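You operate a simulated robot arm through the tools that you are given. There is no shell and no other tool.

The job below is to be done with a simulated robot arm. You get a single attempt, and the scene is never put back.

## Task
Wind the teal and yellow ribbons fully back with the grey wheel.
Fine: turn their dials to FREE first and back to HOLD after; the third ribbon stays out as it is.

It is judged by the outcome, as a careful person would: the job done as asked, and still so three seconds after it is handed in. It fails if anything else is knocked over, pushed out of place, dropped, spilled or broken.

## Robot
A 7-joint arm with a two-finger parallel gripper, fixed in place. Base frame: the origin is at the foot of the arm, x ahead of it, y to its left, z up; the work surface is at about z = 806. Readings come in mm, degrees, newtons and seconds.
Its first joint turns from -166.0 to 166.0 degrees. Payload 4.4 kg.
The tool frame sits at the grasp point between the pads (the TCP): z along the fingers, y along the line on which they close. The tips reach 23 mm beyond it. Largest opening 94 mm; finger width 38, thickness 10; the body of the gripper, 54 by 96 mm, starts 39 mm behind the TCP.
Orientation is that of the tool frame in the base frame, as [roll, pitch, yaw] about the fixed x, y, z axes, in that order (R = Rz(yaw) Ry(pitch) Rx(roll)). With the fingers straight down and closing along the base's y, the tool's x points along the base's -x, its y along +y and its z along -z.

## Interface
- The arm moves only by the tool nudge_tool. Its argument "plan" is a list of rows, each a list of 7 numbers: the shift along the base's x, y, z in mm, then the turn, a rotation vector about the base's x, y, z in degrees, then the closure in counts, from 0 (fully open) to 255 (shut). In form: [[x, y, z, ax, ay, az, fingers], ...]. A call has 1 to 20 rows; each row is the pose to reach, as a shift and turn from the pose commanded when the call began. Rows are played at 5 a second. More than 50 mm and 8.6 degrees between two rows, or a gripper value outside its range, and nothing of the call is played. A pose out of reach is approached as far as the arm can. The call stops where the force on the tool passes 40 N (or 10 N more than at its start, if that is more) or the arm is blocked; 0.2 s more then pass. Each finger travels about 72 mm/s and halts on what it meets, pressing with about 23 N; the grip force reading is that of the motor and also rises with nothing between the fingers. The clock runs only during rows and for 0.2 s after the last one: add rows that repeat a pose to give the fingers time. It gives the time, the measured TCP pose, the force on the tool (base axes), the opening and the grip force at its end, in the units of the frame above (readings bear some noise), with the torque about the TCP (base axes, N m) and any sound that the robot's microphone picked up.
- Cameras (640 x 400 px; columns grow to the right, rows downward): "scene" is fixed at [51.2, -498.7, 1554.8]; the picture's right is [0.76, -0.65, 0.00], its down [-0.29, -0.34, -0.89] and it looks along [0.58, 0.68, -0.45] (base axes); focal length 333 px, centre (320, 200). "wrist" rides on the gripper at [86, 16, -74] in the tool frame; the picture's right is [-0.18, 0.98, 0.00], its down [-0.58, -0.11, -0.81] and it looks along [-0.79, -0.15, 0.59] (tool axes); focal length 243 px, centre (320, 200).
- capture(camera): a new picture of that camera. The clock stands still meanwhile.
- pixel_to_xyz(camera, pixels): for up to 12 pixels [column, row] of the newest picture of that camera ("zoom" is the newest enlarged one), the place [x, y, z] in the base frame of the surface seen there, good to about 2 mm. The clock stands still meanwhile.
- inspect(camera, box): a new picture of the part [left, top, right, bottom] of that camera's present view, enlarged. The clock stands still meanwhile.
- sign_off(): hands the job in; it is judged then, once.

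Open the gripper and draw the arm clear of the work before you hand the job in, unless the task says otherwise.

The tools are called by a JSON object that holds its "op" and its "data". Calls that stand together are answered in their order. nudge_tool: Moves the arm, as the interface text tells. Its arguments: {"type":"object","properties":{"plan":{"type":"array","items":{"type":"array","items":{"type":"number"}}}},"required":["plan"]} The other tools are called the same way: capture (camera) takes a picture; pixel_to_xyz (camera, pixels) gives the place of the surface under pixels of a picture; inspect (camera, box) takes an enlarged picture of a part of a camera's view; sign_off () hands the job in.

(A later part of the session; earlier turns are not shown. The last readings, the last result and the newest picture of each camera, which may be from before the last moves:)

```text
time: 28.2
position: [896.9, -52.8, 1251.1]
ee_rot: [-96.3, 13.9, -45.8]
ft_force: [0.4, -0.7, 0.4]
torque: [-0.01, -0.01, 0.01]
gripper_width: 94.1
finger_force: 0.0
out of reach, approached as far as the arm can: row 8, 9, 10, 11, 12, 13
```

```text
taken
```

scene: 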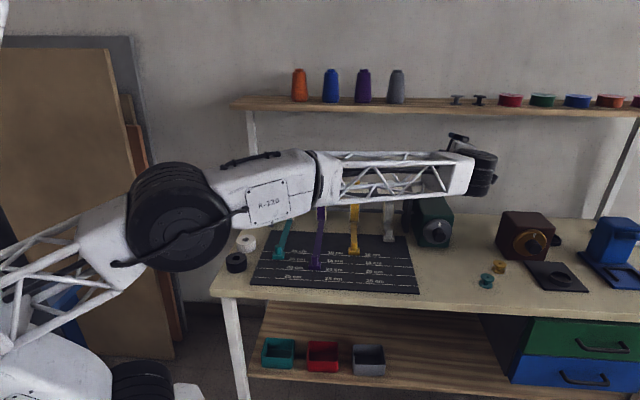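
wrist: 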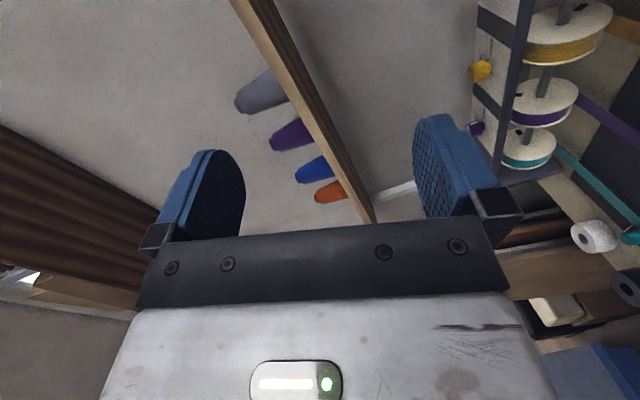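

The roll hit a limit at about −56°, and the arm drifted but touched nothing. I unroll by +90° back to where it was.

{"op": "nudge_tool", "data": {"plan": [[0, 0, 0, 5.3, 5.3, 0, 0], [0, 0, 0, 10.6, 10.6, 0, 0], [0, 0, 0, 15.9, 15.9, 0, 0], [0, 0, 0, 21.2, 21.2, 0, 0], [0, 0, 0, 26.5, 26.5, 0, 0], [0, 0, 0, 31.8, 31.8, 0, 0], [0, 0, 0, 37.1, 37.1, 0, 0], [0, 0, 0, 42.4, 42.4, 0, 0], [0, 0, 0, 47.7, 47.7, 0, 0], [0, 0, 0, 53, 53, 0, 0], [0, 0, 0, 58.3, 58.3, 0, 0], [0, 0, 0, 63.6, 63.6, 0, 0], [0, 0, 0, 63.6, 63.6, 0, 0]]}}

{"op": "capture", "data": {"camera": "scene"}}

```text
time: 31.0
position: [898.4, -50.7, 1252.4]
ee_rot: [87.1, 76.2, 138.1]
ft_force: [-0.5, 0.4, 0.0]
torque: [0.01, 0.01, -0.02]
gripper_width: 94.0
finger_force: 0.0
```

```text
taken
```

scene: 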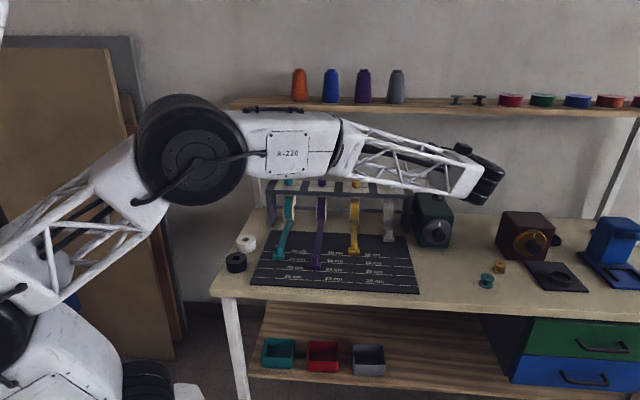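

The commanded pose was reset to the reached one. From here (tool az ≈51°, φ≈14°) I roll the other way (+76°) and go back to the earlier position.

{"op": "nudge_tool", "data": {"plan": [[-5, 0, -13, 5.04, 6.21, 0.1, 0], [-10, 0, -26, 10.08, 12.42, 0.2, 0], [-15, 0, -39, 15.12, 18.63, 0.3, 0], [-20, 0, -52, 20.16, 24.84, 0.4, 0], [-25, 0, -65, 25.2, 31.05, 0.5, 0], [-30, 0, -78, 30.24, 37.26, 0.6, 0], [-35, 0, -91, 35.28, 43.47, 0.7, 0], [-40, 0, -104, 40.32, 49.68, 0.8, 0], [-45, 0, -117, 45.36, 55.89, 0.9, 0], [-45, 0, -130, 47.9, 59, 0.9, 0], [-45, 0, -130, 47.9, 59, 0.9, 0]]}}

{"op": "capture", "data": {"camera": "scene"}}

{"op": "capture", "data": {"camera": "wrist"}}

```text
time: 33.4
position: [853.3, -50.8, 1121.0]
ee_rot: [89.2, 0.1, 141.0]
ft_force: [-1.1, -0.7, 0.2]
torque: [-0.01, -0.02, 0.03]
gripper_width: 93.9
finger_force: 0.0
```

```text
taken
```

scene: 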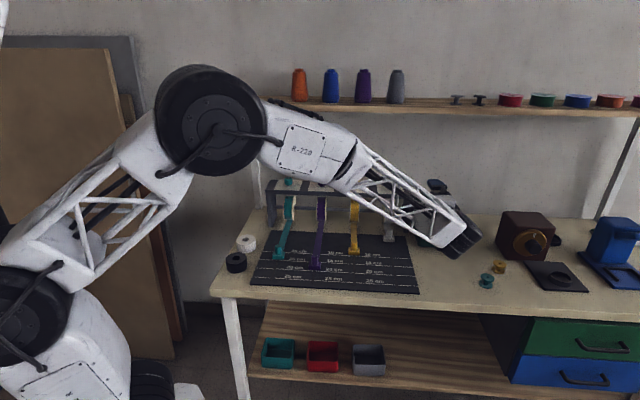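

```text
taken
```

wrist: 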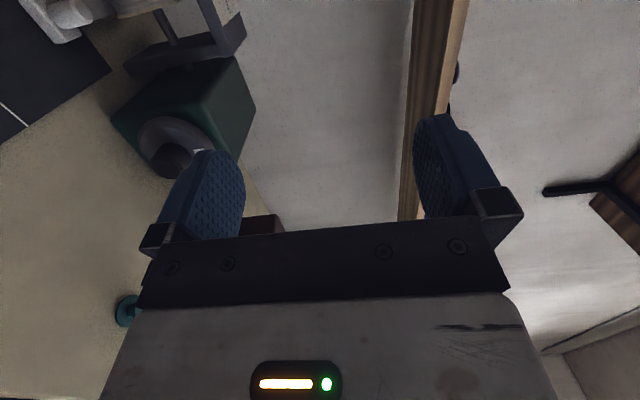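

Roll to φ=90° worked (camera to the left). I correct the heading to exactly 45°, then test further rolling toward camera-up.

{"op": "nudge_tool", "data": {"plan": [[0, 0, 0, 0.55, -0.55, -3, 0], [0, 0, 0, 0.55, -0.55, -6, 0], [0, 0, 0, 0.55, -0.55, -6, 0]]}}

{"op": "nudge_tool", "data": {"plan": [[0, 0, 0, 5.3, 5.3, 0, 0], [0, 0, 0, 10.6, 10.6, 0, 0], [0, 0, 0, 15.9, 15.9, 0, 0], [0, 0, 0, 21.2, 21.2, 0, 0], [0, 0, 0, 26.5, 26.5, 0, 0], [0, 0, 0, 31.8, 31.8, 0, 0], [0, 0, 0, 37.1, 37.1, 0, 0], [0, 0, 0, 42.4, 42.4, 0, 0], [0, 0, 0, 47.7, 47.7, 0, 0], [0, 0, 0, 53, 53, 0, 0], [0, 0, 0, 58.3, 58.3, 0, 0], [0, 0, 0, 63.64, 63.64, 0, 0], [0, 0, 0, 63.64, 63.64, 0, 0]]}}

{"op": "capture", "data": {"camera": "scene"}}

{"op": "capture", "data": {"camera": "wrist"}}

```text
time: 34.2
position: [853.6, -50.8, 1122.3]
ee_rot: [88.3, 0.2, 134.9]
ft_force: [-0.3, -0.4, 0.4]
torque: [-0.02, -0.02, -0.01]
gripper_width: 93.7
finger_force: 0.1
```

```text
time: 37.0
position: [853.1, -50.4, 1122.2]
ee_rot: [119.8, -89.9, 103.4]
ft_force: [-0.9, 0.0, 0.1]
torque: [0.01, -0.01, 0.0]
gripper_width: 94.0
finger_force: 0.0
```

```text
taken
```

scene: 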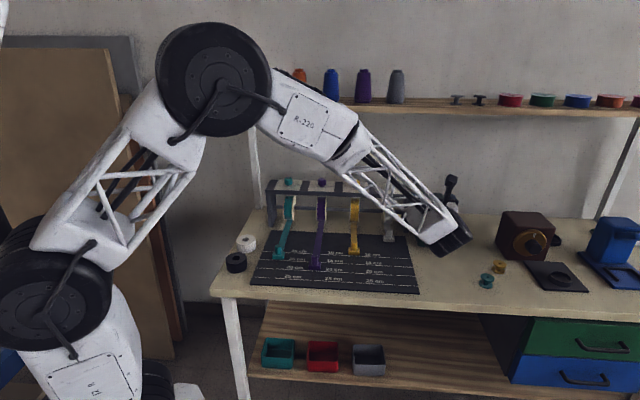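

```text
taken
```

wrist: 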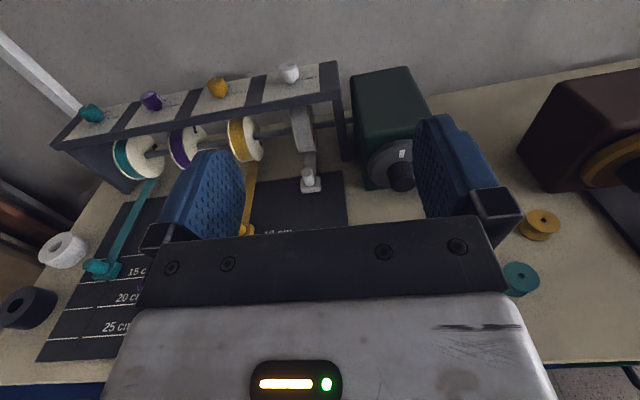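

Camera-up works and shows the wheel at (395,165). I'll zoom on it to refine the knob's position.

{"op": "inspect", "data": {"camera": "wrist", "box": [340, 120, 436, 200]}}

{"op": "pixel_to_xyz", "data": {"camera": "zoom", "pixels": [[320, 165], [150, 240], [250, 120], [310, 240], [255, 290], [300, 300], [400, 290], [270, 310], [200, 180], [330, 220], [330, 300], [360, 290]]}}

```text
5.00 times, centred on (388, 160) of wrist
```

zoom: 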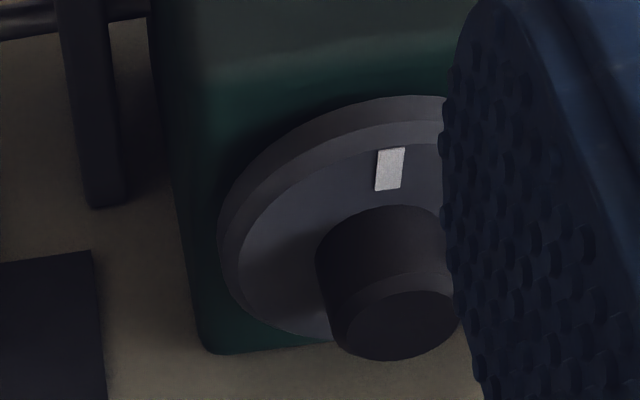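

```text
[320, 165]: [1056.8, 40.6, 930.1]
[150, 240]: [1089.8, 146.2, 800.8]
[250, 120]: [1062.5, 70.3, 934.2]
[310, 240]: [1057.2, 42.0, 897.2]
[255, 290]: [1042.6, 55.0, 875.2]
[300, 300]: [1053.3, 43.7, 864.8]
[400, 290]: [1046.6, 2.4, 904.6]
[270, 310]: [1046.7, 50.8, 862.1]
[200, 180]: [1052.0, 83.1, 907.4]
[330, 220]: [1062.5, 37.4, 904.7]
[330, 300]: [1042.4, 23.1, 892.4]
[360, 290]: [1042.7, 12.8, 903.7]
```

I descend to a stand-off in front of the knob (z≈950 first) and correct the heading by +1.8°.

{"op": "nudge_tool", "data": {"plan": [[10, -10, -40, 0, 0, 1.8, 0], [25, -20, -80, 0, 0, 1.8, 0], [45, -25, -120, 0, 0, 1.8, 0], [65, -30, -150, 0, 0, 1.8, 0], [85, -55, -172, 0, 0, 1.8, 0], [85, -55, -172, 0, 0, 1.8, 0]]}}

{"op": "capture", "data": {"camera": "scene"}}

{"op": "capture", "data": {"camera": "wrist"}}

```text
time: 38.4
position: [936.8, -106.4, 951.4]
ee_rot: [98.1, -89.8, 127.0]
ft_force: [-1.1, -0.3, 0.2]
torque: [-0.02, -0.02, -0.01]
gripper_width: 93.9
finger_force: 0.0
```

```text
taken
```

scene: 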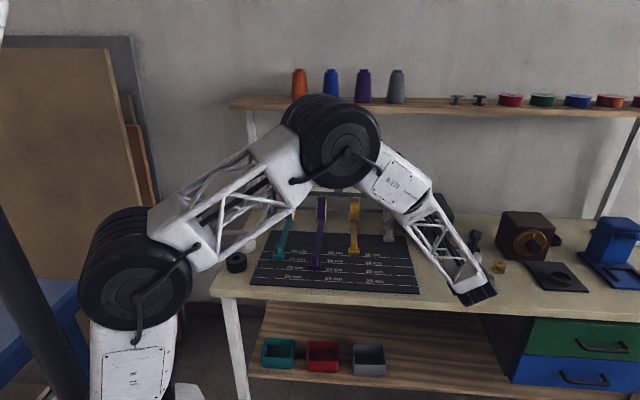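

```text
taken
```

wrist: 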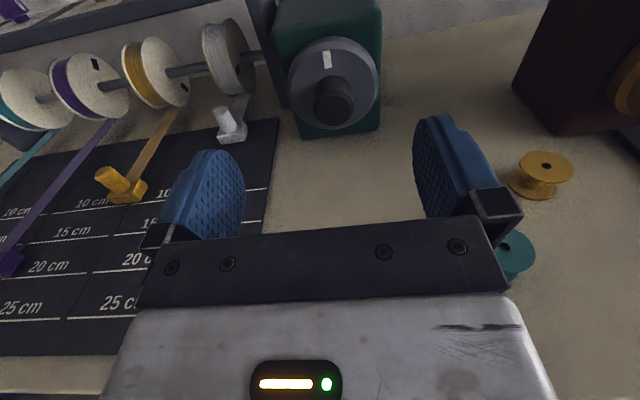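

Good clear view of wheel and ribbons. I check the wrist housing's extent relative to the table and bobbins, and the knob's exact position.

{"op": "pixel_to_xyz", "data": {"camera": "scene", "pixels": [[462, 300], [475, 300], [490, 295], [494, 285], [455, 290], [480, 285]]}}

{"op": "inspect", "data": {"camera": "wrist", "box": [280, 30, 388, 120]}}

{"op": "inspect", "data": {"camera": "scene", "box": [410, 200, 530, 320]}}

```text
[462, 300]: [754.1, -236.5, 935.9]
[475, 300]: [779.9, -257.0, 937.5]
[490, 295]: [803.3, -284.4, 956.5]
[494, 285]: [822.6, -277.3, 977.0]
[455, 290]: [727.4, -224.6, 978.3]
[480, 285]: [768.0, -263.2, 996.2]
```

```text
4.44 times, centred on (334, 75) of wrist
```

zoom: 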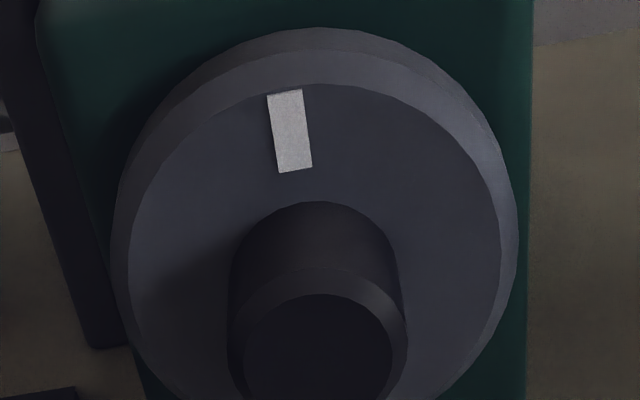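

```text
3.33 times, centred on (470, 260) of scene
```

zoom: 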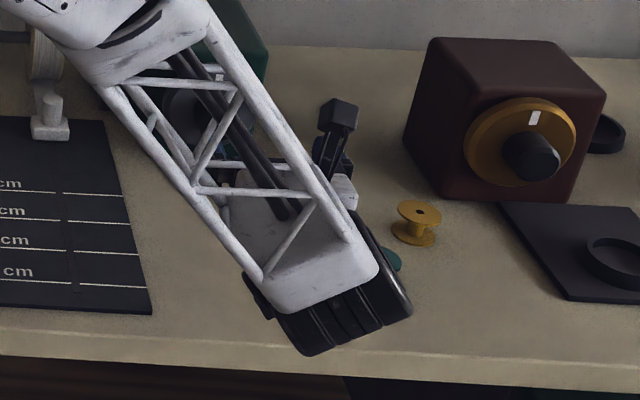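

The housing has clearance to bobbins and table. Now an enlarged view centred on the knob to measure its centre.

{"op": "inspect", "data": {"camera": "wrist", "box": [285, 40, 381, 140]}}

{"op": "pixel_to_xyz", "data": {"camera": "wrist", "pixels": [[334, 104], [318, 107], [350, 107], [334, 95], [334, 114], [327, 60], [295, 85], [372, 85], [334, 46], [325, 127], [300, 60], [365, 60]]}}

```text
4.00 times, centred on (333, 90) of wrist
```

zoom: 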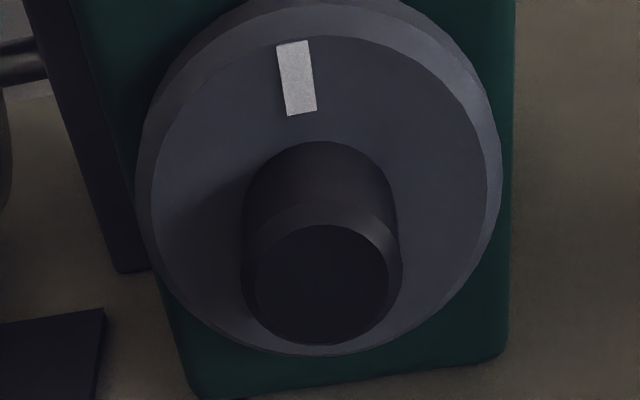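

```text
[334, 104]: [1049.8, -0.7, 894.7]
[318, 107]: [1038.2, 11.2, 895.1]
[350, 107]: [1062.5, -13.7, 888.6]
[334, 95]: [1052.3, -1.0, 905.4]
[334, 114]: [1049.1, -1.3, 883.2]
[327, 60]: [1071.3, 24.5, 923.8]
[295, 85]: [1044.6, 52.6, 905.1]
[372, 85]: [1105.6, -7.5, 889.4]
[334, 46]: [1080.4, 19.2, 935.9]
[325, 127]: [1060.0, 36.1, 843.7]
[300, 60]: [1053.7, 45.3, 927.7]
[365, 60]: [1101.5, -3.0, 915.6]
```

Knob axis: s≈742.7, z≈887.5, tip face at x+y≈1049, diameter about 43 mm. I descend and align at stand-off, then check before advancing.

{"op": "nudge_tool", "data": {"plan": [[2, -2, -32, 0, 0, 0, 0], [3.5, -3.5, -63, 0, 0, 0, 0], [23.5, 16.5, -63, 0, 0, 0, 0], [43.5, 36.5, -63, 0, 0, 0, 0], [43.5, 36.5, -63, 0, 0, 0, 0]]}}

{"op": "capture", "data": {"camera": "wrist"}}

{"op": "capture", "data": {"camera": "scene"}}

```text
time: 39.6
position: [980.7, -70.2, 887.1]
ee_rot: [105.0, -89.8, 120.1]
ft_force: [0.6, -0.3, -0.1]
torque: [0.02, -0.02, 0.0]
gripper_width: 94.0
finger_force: 0.0
```

```text
taken
```

wrist: 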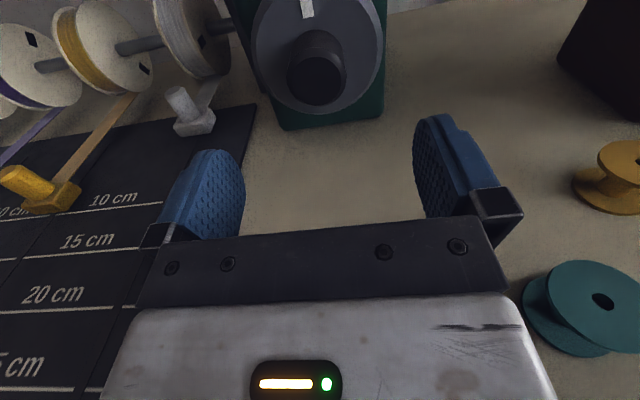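

```text
taken
```

scene: 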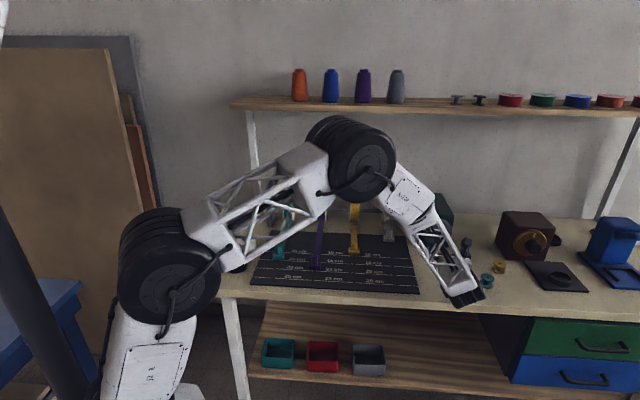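

Checking alignment on the zoomed knob: the tool axis should project near (320,76) on the tip face.

{"op": "inspect", "data": {"camera": "wrist", "box": [256, 20, 384, 120]}}

{"op": "pixel_to_xyz", "data": {"camera": "zoom", "pixels": [[305, 225], [250, 230], [360, 220], [305, 180], [305, 275], [130, 150], [470, 120]]}}

```text
4.00 times, centred on (320, 70) of wrist
```

zoom: 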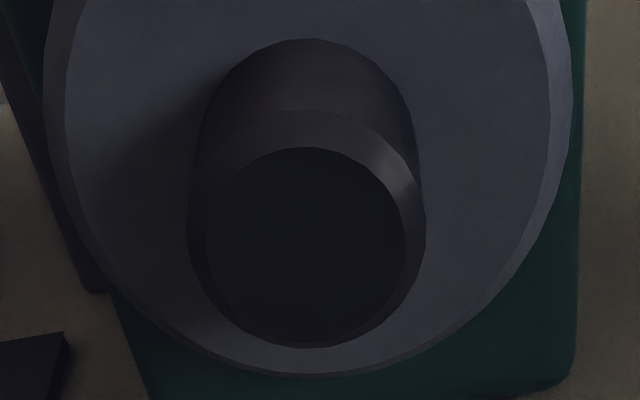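

```text
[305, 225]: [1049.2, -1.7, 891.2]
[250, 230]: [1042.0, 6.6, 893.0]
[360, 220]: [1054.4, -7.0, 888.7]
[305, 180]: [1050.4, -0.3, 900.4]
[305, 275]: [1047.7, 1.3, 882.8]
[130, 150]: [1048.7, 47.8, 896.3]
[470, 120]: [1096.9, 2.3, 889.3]
```

The tip centre reads s≈742, z≈888 — aligned within ~1 mm. I advance 104 mm along the axis so the pads straddle the knob, stopping short of the disc.

{"op": "nudge_tool", "data": {"plan": [[18, 19, 0.5, 0, 0, 0, 0], [36, 37.5, 0.5, 0, 0, 0, 0], [52, 53.5, 0.5, 0, 0, 0, 0], [64, 65.5, 0.5, 0, 0, 0, 0], [73.2, 74.7, 0.5, 0, 0, 0, 0], [73.2, 74.7, 0.5, 0, 0, 0, 0]]}}

{"op": "capture", "data": {"camera": "wrist"}}

{"op": "inspect", "data": {"camera": "scene", "box": [400, 180, 520, 310]}}

```text
time: 41.0
position: [1055.4, 4.4, 887.0]
ee_rot: [103.6, -89.7, 121.7]
ft_force: [0.0, -0.2, -0.1]
torque: [0.0, 0.01, 0.0]
gripper_width: 94.3
finger_force: 0.2
```

```text
taken
```

wrist: 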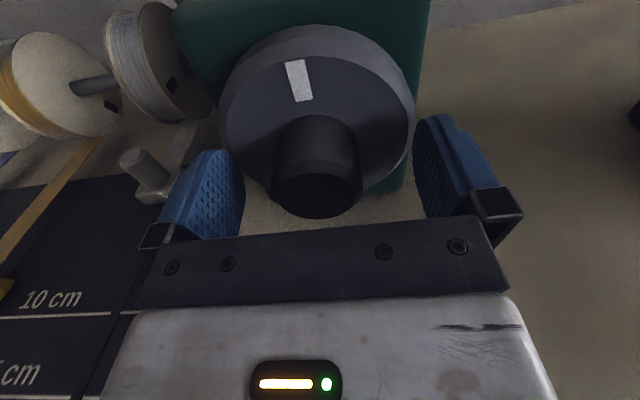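

```text
3.08 times, centred on (460, 245) of scene
```

zoom: 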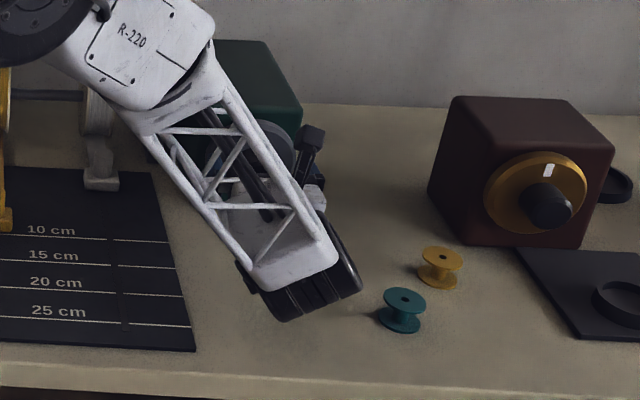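

Knob is between the pads. I grip it.

{"op": "nudge_tool", "data": {"plan": [[0, 0, 0, 0, 0, 0, 160], [0, 0, 0, 0, 0, 0, 190], [0, 0, 0, 0, 0, 0, 190], [0, 0, 0, 0, 0, 0, 190]]}}

{"op": "inspect", "data": {"camera": "scene", "box": [260, 170, 420, 270]}}

```text
time: 41.9
position: [1052.4, 7.2, 887.3]
ee_rot: [102.7, -89.9, 122.6]
ft_force: [-13.7, 7.0, 5.2]
torque: [-0.06, 0.27, -0.64]
gripper_width: 43.8
finger_force: 45.0
stopped in row 4: the force on the tool passed its limit at 42 N (the readings are from after the stop); the commanded pose is now the measured one
```

```text
4.00 times, centred on (340, 220) of scene
```

zoom: 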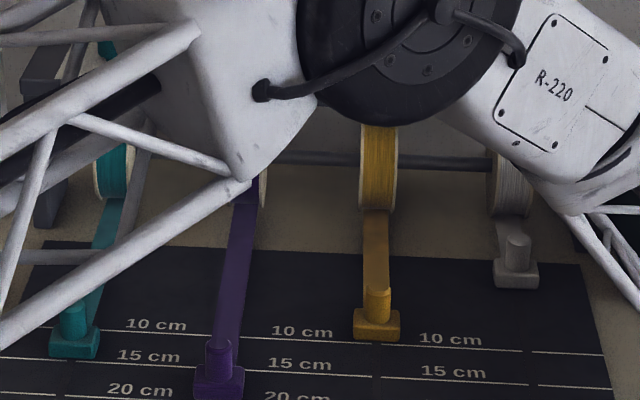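

The knob's true axis is a few mm to the left (s≈738). I shift to relieve the side load before turning.

{"op": "nudge_tool", "data": {"plan": [[-0.8, 0.6, 0.4, 0, 0, 0, 190], [-0.8, 0.6, 0.4, 0, 0, 0, 190]]}}

```text
time: 42.5
position: [1053.0, 7.6, 887.2]
ee_rot: [117.9, -89.8, 107.3]
ft_force: [28.2, 3.5, -8.9]
torque: [0.28, -0.33, -0.96]
gripper_width: 43.8
finger_force: 44.5
```

Contact is stiff; I nudge half a millimetre with the load.

{"op": "nudge_tool", "data": {"plan": [[0.5, 0, -0.2, 0, 0, 0, 190], [0.5, 0, -0.2, 0, 0, 0, 190]]}}

```text
time: 43.1
position: [1053.1, 6.3, 887.3]
ee_rot: [115.3, -89.9, 110.0]
ft_force: [12.0, -1.7, -1.9]
torque: [-0.73, 0.71, -0.97]
gripper_width: 43.8
finger_force: 45.0
```

Load is small now. I try turning clockwise (seen from the front) by 12° and watch forces.

{"op": "nudge_tool", "data": {"plan": [[0.2, 0, 0, 2.12, 2.12, 0, 190], [0.3, 0, 0, 4.24, 4.24, 0, 190], [0.3, 0, 0, 6.36, 6.36, 0, 190], [0.3, 0, 0, 8.48, 8.48, 0, 190]]}}

{"op": "inspect", "data": {"camera": "scene", "box": [260, 170, 420, 270]}}

{"op": "capture", "data": {"camera": "wrist"}}

```text
time: 44.1
position: [1053.3, 6.0, 887.0]
ee_rot: [-90.0, -78.0, -44.8]
ft_force: [0.3, -16.7, 2.4]
torque: [-0.4, 0.33, -0.67]
gripper_width: 44.0
finger_force: 45.3
```

```text
4.00 times, centred on (340, 220) of scene
```

zoom: 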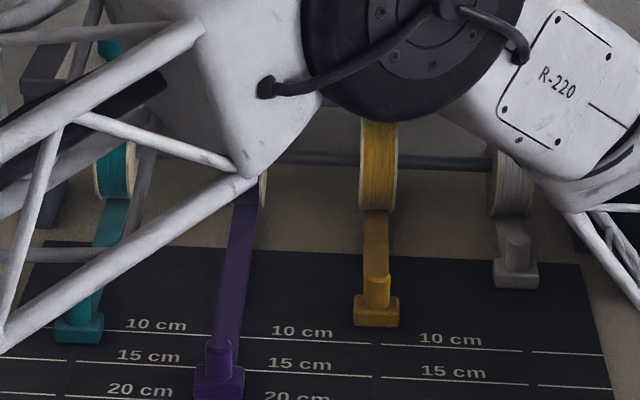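

```text
taken
```

wrist: 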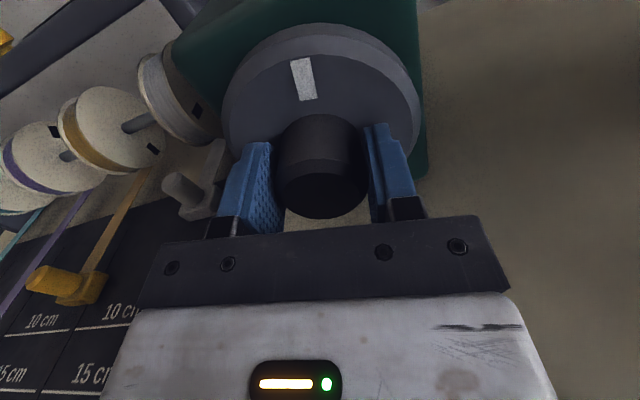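

Clockwise winds: both yellow and teal tabs moved in, purple stayed. I continue another 12°, easing the side load.

{"op": "nudge_tool", "data": {"plan": [[0, -0.4, 0, 2.12, 2.12, 0, 190], [0, -0.4, 0, 4.24, 4.24, 0, 190], [0, -0.4, 0, 6.36, 6.36, 0, 190], [0, -0.4, 0, 8.48, 8.48, 0, 190]]}}

{"op": "inspect", "data": {"camera": "scene", "box": [260, 170, 420, 270]}}

```text
time: 45.1
position: [1054.9, 7.2, 887.0]
ee_rot: [-89.9, -66.1, -44.9]
ft_force: [6.0, -19.6, -6.5]
torque: [-0.46, 0.38, -0.62]
gripper_width: 43.9
finger_force: 44.7
```

```text
4.00 times, centred on (340, 220) of scene
```

zoom: 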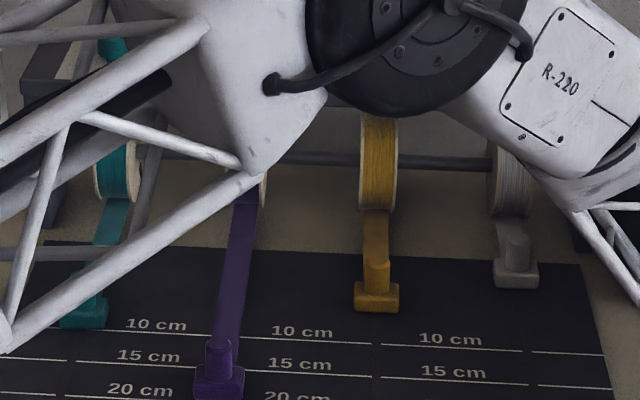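

Working well. Another 12° clockwise with a small correction.

{"op": "nudge_tool", "data": {"plan": [[0.2, -0.4, -0.1, 2.12, 2.12, 0, 190], [0.2, -0.4, -0.1, 4.24, 4.24, 0, 190], [0.2, -0.4, -0.1, 6.36, 6.36, 0, 190], [0.2, -0.4, -0.1, 8.48, 8.48, 0, 190]]}}

{"op": "inspect", "data": {"camera": "scene", "box": [260, 170, 420, 270]}}

{"op": "capture", "data": {"camera": "wrist"}}

```text
time: 46.1
position: [1054.1, 6.7, 886.5]
ee_rot: [-89.8, -54.2, -45.0]
ft_force: [21.5, -15.8, -5.4]
torque: [-0.78, 0.65, -0.63]
gripper_width: 44.0
finger_force: 45.7
```

```text
4.00 times, centred on (340, 220) of scene
```

zoom: 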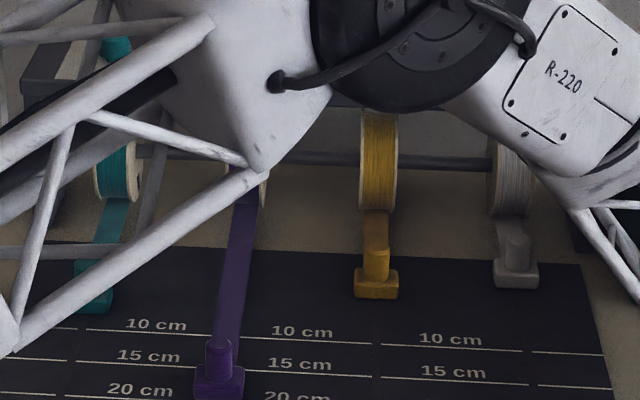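

```text
taken
```

wrist: 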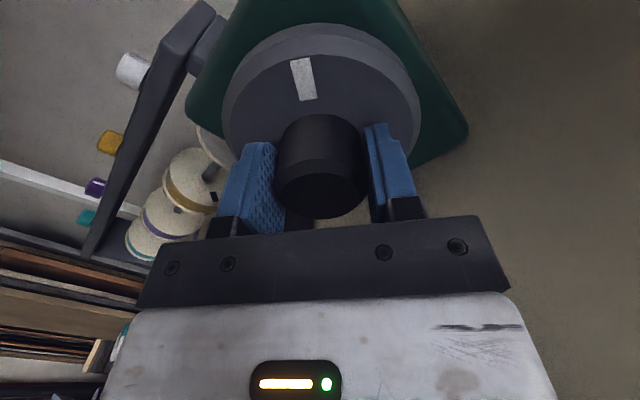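

Yellow needs about 10–12° more to match the fully wound white tab. Continuing 8° with correction.

{"op": "nudge_tool", "data": {"plan": [[0.4, -0.4, -0.1, 0, 0, 0, 190], [0.4, -0.4, -0.1, 2.12, 2.12, 0, 190], [0.4, -0.4, -0.1, 4.24, 4.24, 0, 190], [0.4, -0.4, -0.1, 5.66, 5.66, 0, 190]]}}

{"op": "inspect", "data": {"camera": "scene", "box": [260, 170, 420, 270]}}

```text
time: 47.1
position: [1054.0, 5.1, 887.8]
ee_rot: [-89.9, -46.1, -44.9]
ft_force: [25.0, -9.9, -8.6]
torque: [-0.27, 0.16, -1.03]
gripper_width: 44.0
finger_force: 44.7
```

```text
4.00 times, centred on (340, 220) of scene
```

zoom: 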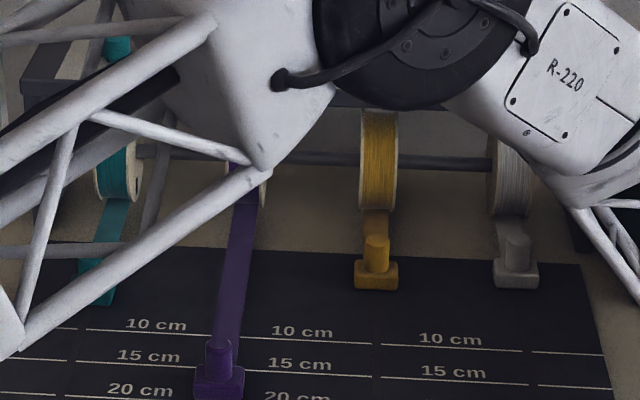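

Allowing for perspective, yellow needs ~10° more, teal ~35° more. Continuing 6° with side-load relief.

{"op": "nudge_tool", "data": {"plan": [[0.4, -0.2, -0.2, 0, 0, 0, 190], [0.4, -0.2, -0.2, 2.12, 2.12, 0, 190], [0.4, -0.2, -0.2, 4.24, 4.24, 0, 190], [0.4, -0.2, -0.2, 4.24, 4.24, 0, 190]]}}

{"op": "inspect", "data": {"camera": "scene", "box": [260, 170, 420, 270]}}

{"op": "pixel_to_xyz", "data": {"camera": "zoom", "pixels": [[516, 283], [516, 250], [377, 283], [377, 250], [100, 297], [100, 283], [220, 390]]}}

```text
time: 48.1
position: [1055.1, 6.0, 886.0]
ee_rot: [-89.7, -40.2, -44.8]
ft_force: [4.6, -5.3, -3.0]
torque: [-0.69, 0.66, -0.26]
gripper_width: 43.8
finger_force: 44.6
```

```text
4.00 times, centred on (340, 220) of scene
```

zoom: 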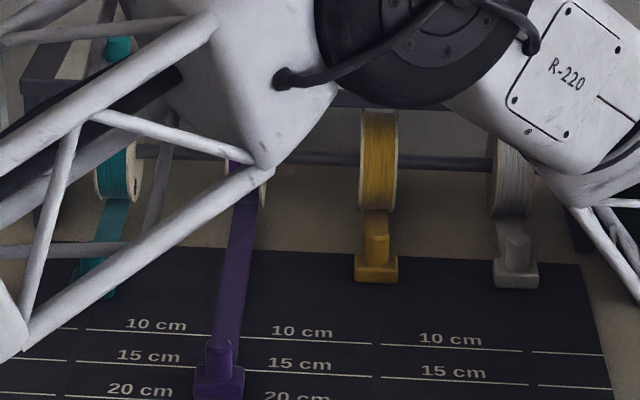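

```text
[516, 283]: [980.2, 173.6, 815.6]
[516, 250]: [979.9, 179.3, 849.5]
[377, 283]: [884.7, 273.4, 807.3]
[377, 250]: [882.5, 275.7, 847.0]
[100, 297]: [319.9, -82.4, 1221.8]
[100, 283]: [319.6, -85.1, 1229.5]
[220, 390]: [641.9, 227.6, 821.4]
```

Yellow's tab is now level with the white fully wound one (x+y≈1158). I go on a few degrees for teal and watch whether yellow stops by itself.

{"op": "nudge_tool", "data": {"plan": [[0, 0, 0, 2.12, 2.12, 0, 190], [0, 0, 0, 4.24, 4.24, 0, 190], [0, 0, 0, 4.24, 4.24, 0, 190]]}}

{"op": "inspect", "data": {"camera": "scene", "box": [260, 170, 420, 270]}}

{"op": "pixel_to_xyz", "data": {"camera": "zoom", "pixels": [[516, 277], [516, 250], [377, 276], [377, 250], [370, 235], [105, 288]]}}

```text
time: 48.9
position: [1055.3, 4.4, 887.3]
ee_rot: [-89.9, -34.1, -44.9]
ft_force: [2.1, -7.3, -7.7]
torque: [-0.7, 0.66, -0.58]
gripper_width: 43.8
finger_force: 45.1
```

```text
4.00 times, centred on (340, 220) of scene
```

zoom: 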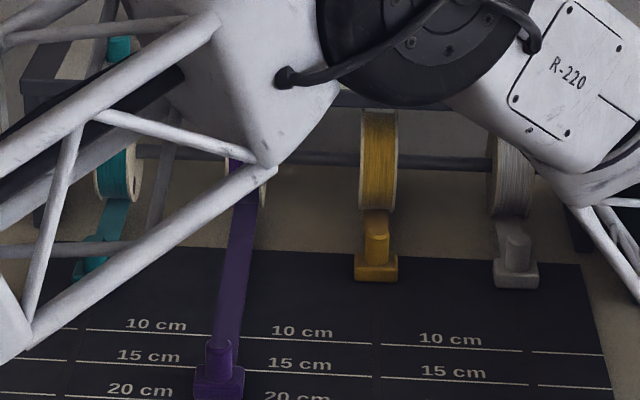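

```text
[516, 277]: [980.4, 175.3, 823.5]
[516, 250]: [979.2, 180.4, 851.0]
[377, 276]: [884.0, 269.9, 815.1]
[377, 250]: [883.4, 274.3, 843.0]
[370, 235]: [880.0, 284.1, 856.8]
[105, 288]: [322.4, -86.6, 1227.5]
```

Yellow has stopped at its end position while teal keeps coming in — the drive slips. I continue for teal.

{"op": "nudge_tool", "data": {"plan": [[0, -0.1, -0.1, 2.12, 2.12, 0, 190], [0, -0.1, -0.1, 4.24, 4.24, 0, 190], [0, -0.1, -0.1, 6.36, 6.36, 0, 190], [0, -0.1, -0.1, 6.36, 6.36, 0, 190]]}}

{"op": "inspect", "data": {"camera": "scene", "box": [260, 170, 420, 270]}}

{"op": "inspect", "data": {"camera": "scene", "box": [264, 210, 312, 250]}}

```text
time: 49.9
position: [1055.2, 5.8, 885.2]
ee_rot: [-89.9, -25.1, -44.9]
ft_force: [19.2, -7.2, -15.8]
torque: [-0.88, 0.86, -0.06]
gripper_width: 43.6
finger_force: 45.2
```

```text
4.00 times, centred on (340, 220) of scene
```

zoom: 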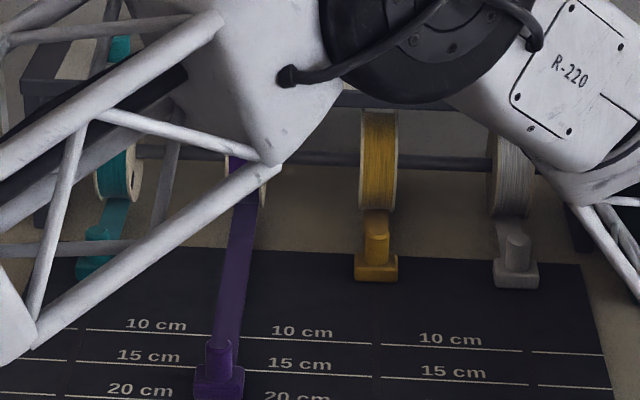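

```text
10.00 times, centred on (288, 230) of scene
```

zoom: 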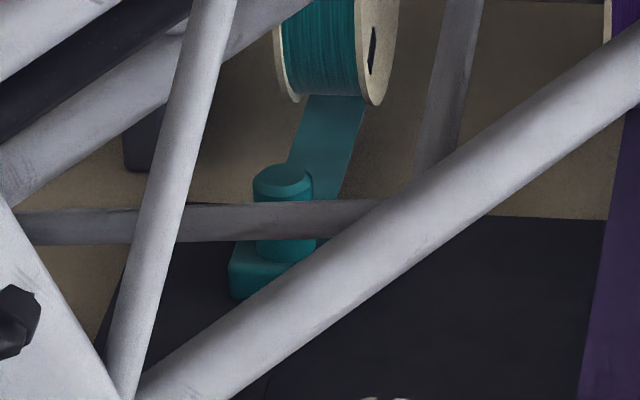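

{"op": "pixel_to_xyz", "data": {"camera": "zoom", "pixels": [[283, 172], [285, 195], [285, 245], [250, 290]]}}

```text
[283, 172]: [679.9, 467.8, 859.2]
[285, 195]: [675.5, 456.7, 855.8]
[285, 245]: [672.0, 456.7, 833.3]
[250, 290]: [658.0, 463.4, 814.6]
```

Teal is ~19 mm short of its end. I continue 14° with load relief.

{"op": "nudge_tool", "data": {"plan": [[0.3, -0.2, -0.3, 0, 0, 0, 190], [0.3, -0.2, -0.3, 2.12, 2.12, 0, 190], [0.3, -0.2, -0.3, 4.24, 4.24, 0, 190], [0.3, -0.2, -0.3, 6.36, 6.36, 0, 190], [0.3, -0.2, -0.3, 8.13, 8.13, 0, 190], [0.3, -0.2, -0.3, 8.13, 8.13, 0, 190]]}}

{"op": "inspect", "data": {"camera": "scene", "box": [260, 170, 420, 270]}}

{"op": "inspect", "data": {"camera": "scene", "box": [264, 210, 312, 250]}}

{"op": "pixel_to_xyz", "data": {"camera": "zoom", "pixels": [[283, 172], [285, 195], [285, 225], [275, 240], [250, 260]]}}

```text
time: 51.3
position: [1054.8, 5.4, 885.1]
ee_rot: [-89.8, -13.7, -45.0]
ft_force: [-10.0, -7.8, -14.9]
torque: [-0.81, 0.77, 0.85]
gripper_width: 44.0
finger_force: 45.0
```

```text
4.00 times, centred on (340, 220) of scene
```

zoom: 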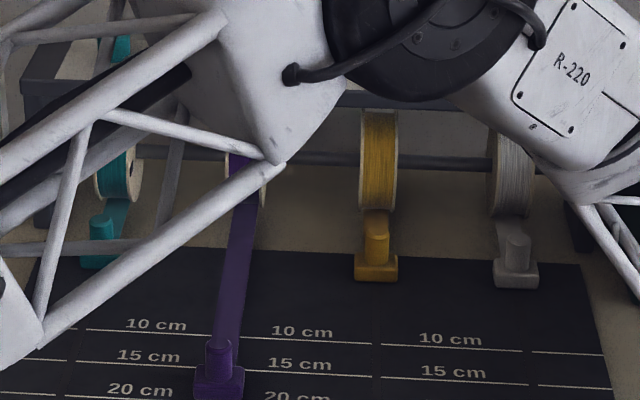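

```text
10.00 times, centred on (288, 230) of scene
```

zoom: 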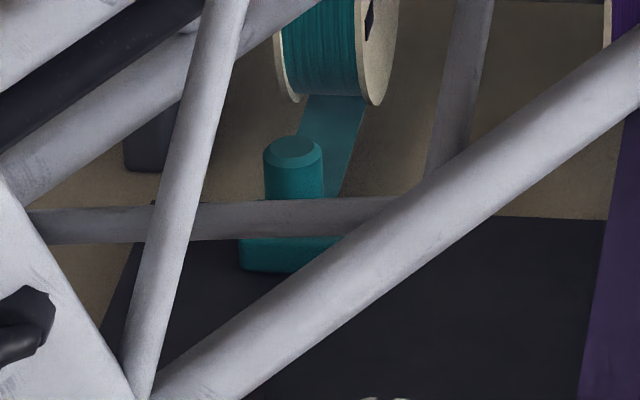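

```text
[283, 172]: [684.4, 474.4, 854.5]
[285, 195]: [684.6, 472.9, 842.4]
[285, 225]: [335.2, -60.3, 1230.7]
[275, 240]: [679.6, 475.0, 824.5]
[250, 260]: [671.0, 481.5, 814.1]
```

Teal's post is now at x+y≈1157.5, the same as yellow's end. I turn a few degrees more to confirm it has reached its stop.

{"op": "nudge_tool", "data": {"plan": [[-0.2, -0.2, -0.3, 0, 0, 0, 190], [-0.2, -0.2, -0.3, 2.12, 2.12, 0, 190], [-0.2, -0.2, -0.3, 4.24, 4.24, 0, 190], [-0.2, -0.2, -0.3, 4.95, 4.95, 0, 190], [-0.2, -0.2, -0.3, 4.95, 4.95, 0, 190]]}}

{"op": "inspect", "data": {"camera": "scene", "box": [264, 210, 312, 250]}}

{"op": "pixel_to_xyz", "data": {"camera": "zoom", "pixels": [[292, 160], [285, 172], [285, 195], [275, 240], [250, 260]]}}

{"op": "inspect", "data": {"camera": "scene", "box": [260, 170, 420, 270]}}

```text
time: 52.5
position: [1054.3, 5.8, 885.9]
ee_rot: [-89.9, -6.7, -45.0]
ft_force: [4.9, -4.3, -18.6]
torque: [-0.76, 0.67, 0.2]
gripper_width: 43.9
finger_force: 45.2
```

```text
10.00 times, centred on (288, 230) of scene
```

zoom: 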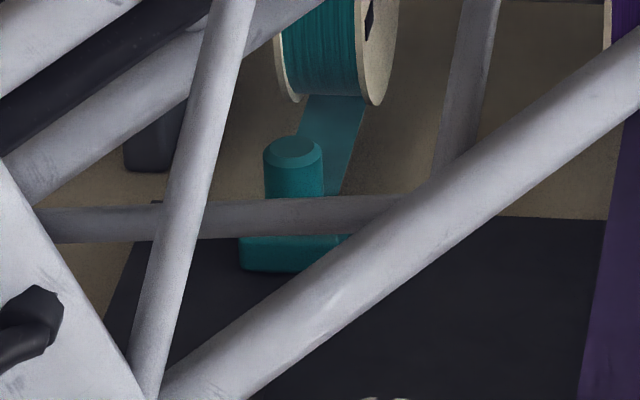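

```text
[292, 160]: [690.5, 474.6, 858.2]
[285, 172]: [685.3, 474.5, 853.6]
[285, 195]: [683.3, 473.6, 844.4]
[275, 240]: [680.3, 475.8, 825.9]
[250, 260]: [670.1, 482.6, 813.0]
```

```text
4.00 times, centred on (340, 220) of scene
```

zoom: 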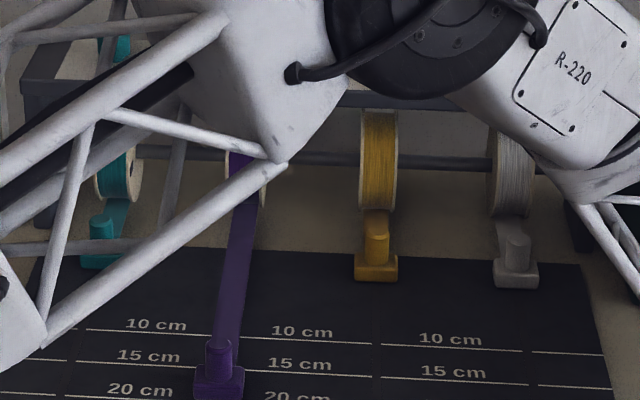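

Teal no longer moves — both are fully wound, purple unchanged. I release the knob and back straight off.

{"op": "nudge_tool", "data": {"plan": [[0, 0, 0, 0, 0, 0, 150], [0, 0, 0, 0, 0, 0, 80], [0, 0, 0, 0, 0, 0, 0], [0, 0, 0, 0, 0, 0, 0], [-20, -20, 0, 0, 0, 0, 0], [-45, -45, 0, 0, 0, 0, 0], [-75, -75, 0, 0, 0, 0, 0], [-105, -105, 5, 0, 0, 0, 0], [-118, -112, 40, 0, 0, 0, 0], [-118, -112, 40, 0, 0, 0, 0]]}}

{"op": "capture", "data": {"camera": "scene"}}

{"op": "inspect", "data": {"camera": "scene", "box": [260, 170, 420, 270]}}

```text
time: 54.7
position: [938.0, -105.7, 925.4]
ee_rot: [-89.7, -6.7, -45.1]
ft_force: [-0.8, 0.7, 0.3]
torque: [-0.03, 0.01, 0.06]
gripper_width: 93.9
finger_force: 0.1
```

```text
taken
```

scene: 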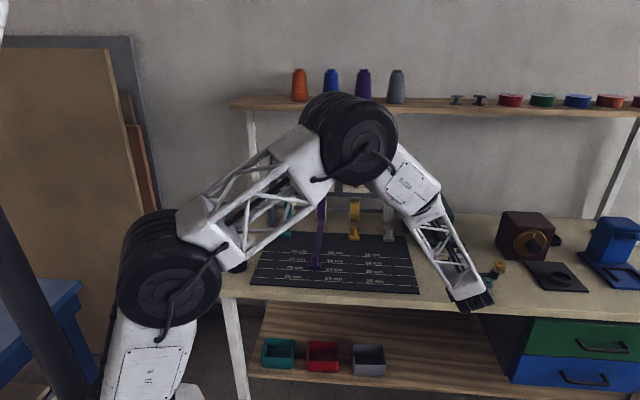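

```text
4.00 times, centred on (340, 220) of scene
```

zoom: 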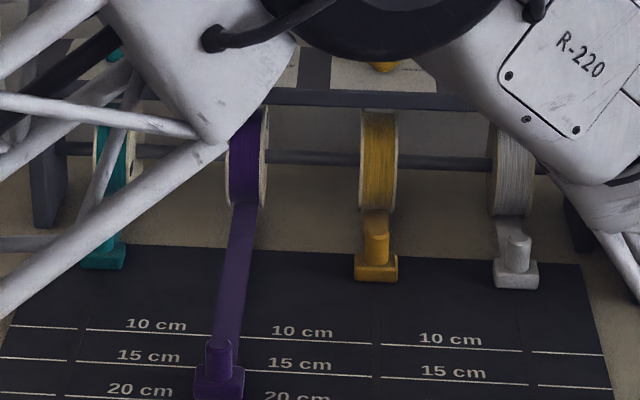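

Ribbons stay wound after release. I raise the tool to the safe spot and start unrolling it.

{"op": "nudge_tool", "data": {"plan": [[-10, 5, 45, 0, 0, 0, 0], [-25, 15, 90, 0, 0, 0, 0], [-45, 30, 130, 0, 0, 0, 0], [-65, 42, 165, 0, 0, 0, 0], [-85, 55, 197, 0, 0, 0, 0], [-85, 55, 197, -5.657, -5.657, 0, 0], [-85, 55, 197, -11.31, -11.31, 0, 0], [-85, 55, 197, -16.97, -16.97, 0, 0], [-85, 55, 197, -22.63, -22.63, 0, 0], [-85, 55, 197, -28.28, -28.28, 0, 0], [-85, 55, 197, -33.94, -33.94, 0, 0], [-85, 55, 197, -39.6, -39.6, 0, 0], [-85, 55, 197, -45.25, -45.25, 0, 0], [-85, 55, 197, -50.9, -50.9, 0, 0], [-85, 55, 197, -56.57, -56.57, 0, 0], [-85, 55, 197, -62.2, -62.2, 0, 0], [-85, 55, 197, -67.9, -67.9, 0, 0], [-85, 55, 197, -73.5, -73.5, 0, 0], [-85, 55, 197, -79.2, -79.2, 0, 0], [-85, 55, 197, -79.2, -79.2, 0, 0]]}}

{"op": "capture", "data": {"camera": "scene"}}

```text
time: 58.9
position: [851.5, -52.1, 1122.8]
ee_rot: [90.4, -61.1, 134.8]
ft_force: [-1.0, -0.3, -0.4]
torque: [0.01, -0.02, 0.0]
gripper_width: 93.9
finger_force: 0.0
```

```text
taken
```

scene: 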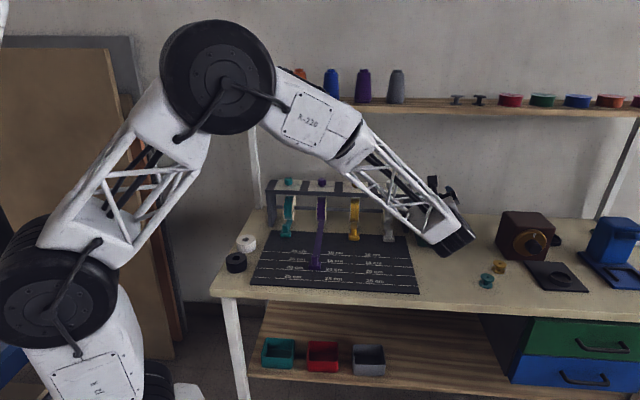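

φ≈151° remains; I unroll the rest to the camera-under pose.

{"op": "nudge_tool", "data": {"plan": [[0, 0, 0, -5.627, -5.627, 0, 0], [0, 0, 0, -11.25, -11.25, 0, 0], [0, 0, 0, -16.88, -16.88, 0, 0], [0, 0, 0, -22.51, -22.51, 0, 0], [0, 0, 0, -28.13, -28.13, 0, 0], [0, 0, 0, -33.76, -33.76, 0, 0], [0, 0, 0, -39.39, -39.39, 0, 0], [0, 0, 0, -45.02, -45.02, 0, 0], [0, 0, 0, -50.64, -50.64, 0, 0], [0, 0, 0, -56.27, -56.27, 0, 0], [0, 0, 0, -61.9, -61.9, 0, 0], [0, 0, 0, -67.52, -67.52, 0, 0], [0, 0, 0, -73.15, -73.15, 0, 0], [0, 0, 0, -78.78, -78.78, 0, 0], [0, 0, 0, -84.41, -84.41, 0, 0], [0, 0, 0, -90.03, -90.03, 0, 0], [0, 0, 0, -95.66, -95.66, 0, 0], [0, 0, 0, -101.29, -101.29, 0, 0], [0, 0, 0, -106.9, -106.9, 0, 0], [0, 0, 0, -106.9, -106.9, 0, 0]]}}

{"op": "capture", "data": {"camera": "scene"}}

```text
time: 63.1
position: [853.3, -51.4, 1123.9]
ee_rot: [52.8, 89.9, 97.7]
ft_force: [-0.1, 1.2, -0.1]
torque: [0.02, 0.01, -0.02]
gripper_width: 94.1
finger_force: 0.1
```

```text
taken
```

scene: 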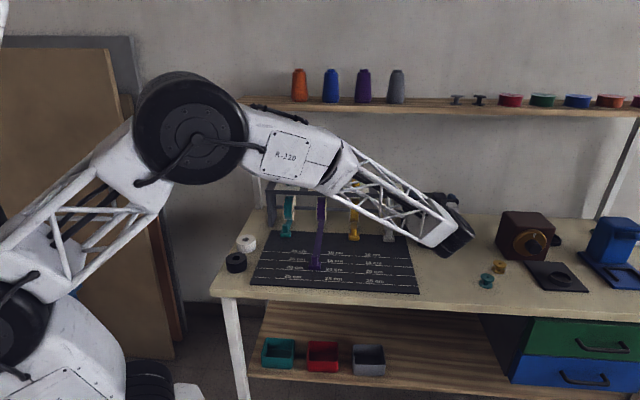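

Now tilt back 50° so the tool leans 40° again.

{"op": "nudge_tool", "data": {"plan": [[0, 0, 0, -5.05, 5.05, 0, 0], [0, 0, 0, -10.1, 10.1, 0, 0], [0, 0, 0, -15.15, 15.15, 0, 0], [0, 0, 0, -20.2, 20.2, 0, 0], [0, 0, 0, -25.25, 25.25, 0, 0], [0, 0, 0, -30.3, 30.3, 0, 0], [0, 0, 0, -35.36, 35.36, 0, 0], [0, 0, 0, -35.36, 35.36, 0, 0]]}}

{"op": "capture", "data": {"camera": "scene"}}

```text
time: 64.9
position: [852.2, -52.2, 1122.1]
ee_rot: [-179.9, 40.0, -135.1]
ft_force: [-0.3, 0.5, 0.1]
torque: [0.0, -0.03, 0.01]
gripper_width: 94.3
finger_force: 0.0
```

```text
taken
```

scene: 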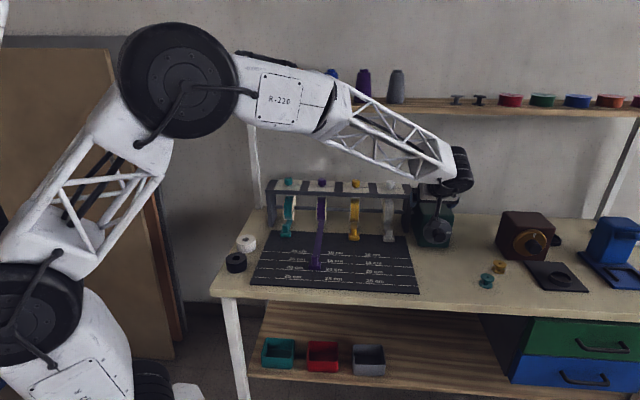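

Restored. Back to the yellow stand-off with the lean toward −y.

{"op": "nudge_tool", "data": {"plan": [[15, 42, 0, 0, 0, 5, 0], [30, 84, 0, 0, 0, 10, 0], [45, 126, 0, 0, 0, 15, 0], [60, 168, 0, 0, 0, 21, 0], [75, 210, 0, 0, 0, 27, 0], [90, 252, 0, 0, 0, 33, 0], [105, 296, 0, 0, 0, 39, 0], [120, 340, -10, 0, 0, 45, 0], [120, 340, -10, 0, 0, 45, 0]]}}

{"op": "inspect", "data": {"camera": "wrist", "box": [270, 0, 366, 80]}}

{"op": "inspect", "data": {"camera": "scene", "box": [260, 170, 420, 270]}}

```text
time: 66.9
position: [973.3, 289.6, 1113.1]
ee_rot: [-179.9, 40.0, -90.1]
ft_force: [-0.9, -0.2, 0.3]
torque: [-0.03, 0.01, -0.04]
gripper_width: 93.9
finger_force: 0.1
```

```text
5.00 times, centred on (318, 40) of wrist
```

zoom: 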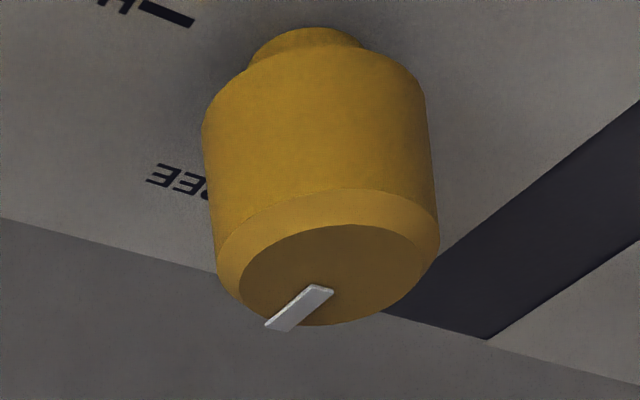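

```text
4.00 times, centred on (340, 220) of scene
```

zoom: 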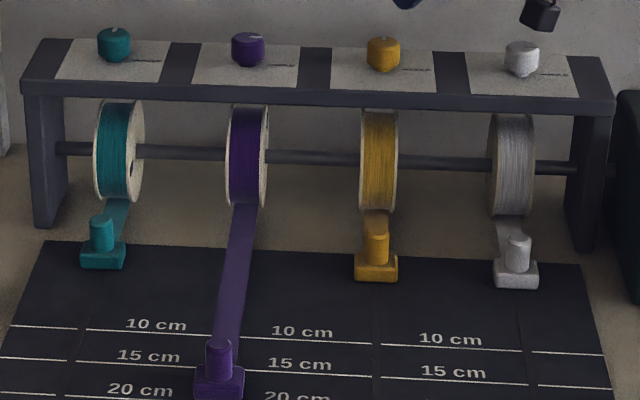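

All tabs wound evenly; purple still out. I slide onto the yellow dial and close part-way.

{"op": "nudge_tool", "data": {"plan": [[0, 20, -24, 0, 0, 0, 0], [0, 40, -48, 0, 0, 0, 0], [-0.5, 60, -72, 0, 0, 0, 0], [-0.5, 76, -92, 0, 0, 0, 0], [-0.5, 76, -92, 0, 0, 0, 130], [-0.5, 76, -92, 0, 0, 0, 130], [-0.5, 76, -92, 0, 0, 0, 130]]}}

{"op": "capture", "data": {"camera": "wrist"}}

```text
time: 68.5
position: [970.8, 365.3, 1021.6]
ee_rot: [-180.0, 40.1, -90.1]
ft_force: [-0.1, -0.8, 0.5]
torque: [0.04, 0.0, -0.01]
gripper_width: 45.9
finger_force: 0.1
```

```text
taken
```

wrist: 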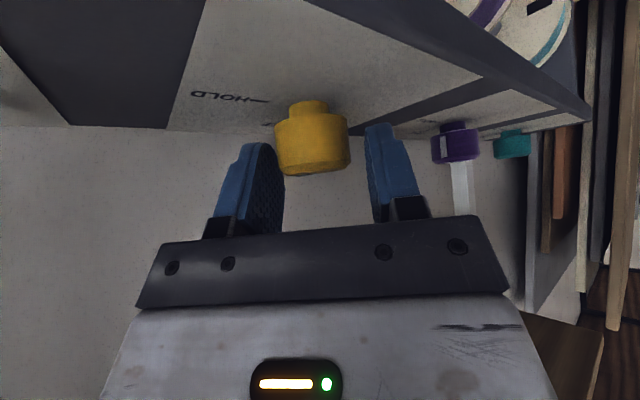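

The dial sits slightly left (centre col 312 vs 318), so I shift +2 mm in x and grip.

{"op": "nudge_tool", "data": {"plan": [[2, 0, 0, 0, 0, 0, 130], [2, 0, 0, 0, 0, 0, 165], [2, 0, 0, 0, 0, 0, 190], [2, 0, 0, 0, 0, 0, 190], [2, 0, 0, 0, 0, 0, 190]]}}

```text
time: 69.8
position: [971.8, 365.1, 1021.1]
ee_rot: [179.9, 40.2, -90.2]
ft_force: [-14.6, -5.4, 3.9]
torque: [-0.21, -0.17, -0.01]
gripper_width: 33.8
finger_force: 45.0
stopped in row 5: the force on the tool passed its limit at 41 N (the readings are from after the stop); the commanded pose is now the measured one
```

Gripped; residual side load is −15 N in x. I ease it and begin turning −z in small steps.

{"op": "nudge_tool", "data": {"plan": [[-0.3, 0, 0, 0, 0, 0, 190], [-0.3, 0, 0, 0, 0, -4, 190], [-0.3, 0, 0, 0, 0, -8, 190], [-0.3, 0, 0, 0, 0, -12, 190], [-0.3, 0, 0, 0, 0, -16, 190]]}}

```text
time: 71.0
position: [972.5, 365.2, 1021.2]
ee_rot: [-179.9, 40.2, -106.2]
ft_force: [-1.0, 4.5, 5.1]
torque: [0.01, 0.11, 0.02]
gripper_width: 33.8
finger_force: 44.5
```

Load is low. Continuing −24°.

{"op": "nudge_tool", "data": {"plan": [[0, 0, 0, 0, 0, -6, 190], [0, 0, 0, 0, 0, -12, 190], [0, 0, 0, 0, 0, -18, 190], [0, 0, 0, 0, 0, -24, 190]]}}

{"op": "capture", "data": {"camera": "wrist"}}

```text
time: 72.0
position: [971.9, 364.3, 1021.1]
ee_rot: [-179.9, 40.2, -130.3]
ft_force: [13.6, 7.7, 1.6]
torque: [0.13, 0.73, 0.01]
gripper_width: 34.0
finger_force: 45.2
```

```text
taken
```

wrist: 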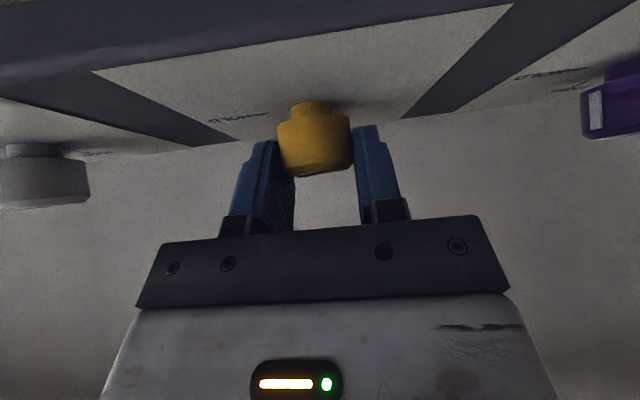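

Fine. Shifting slightly with the load and continuing −24°.

{"op": "nudge_tool", "data": {"plan": [[0.3, 0.2, 0, 0, 0, -6, 190], [0.3, 0.2, 0, 0, 0, -12, 190], [0.3, 0.2, 0, 0, 0, -18, 190], [0.3, 0.2, 0, 0, 0, -24, 190]]}}

```text
time: 73.0
position: [972.8, 365.1, 1021.4]
ee_rot: [-179.9, 40.1, -154.2]
ft_force: [-0.8, -13.5, 11.6]
torque: [-0.41, 0.6, 0.01]
gripper_width: 33.8
finger_force: 45.1
```

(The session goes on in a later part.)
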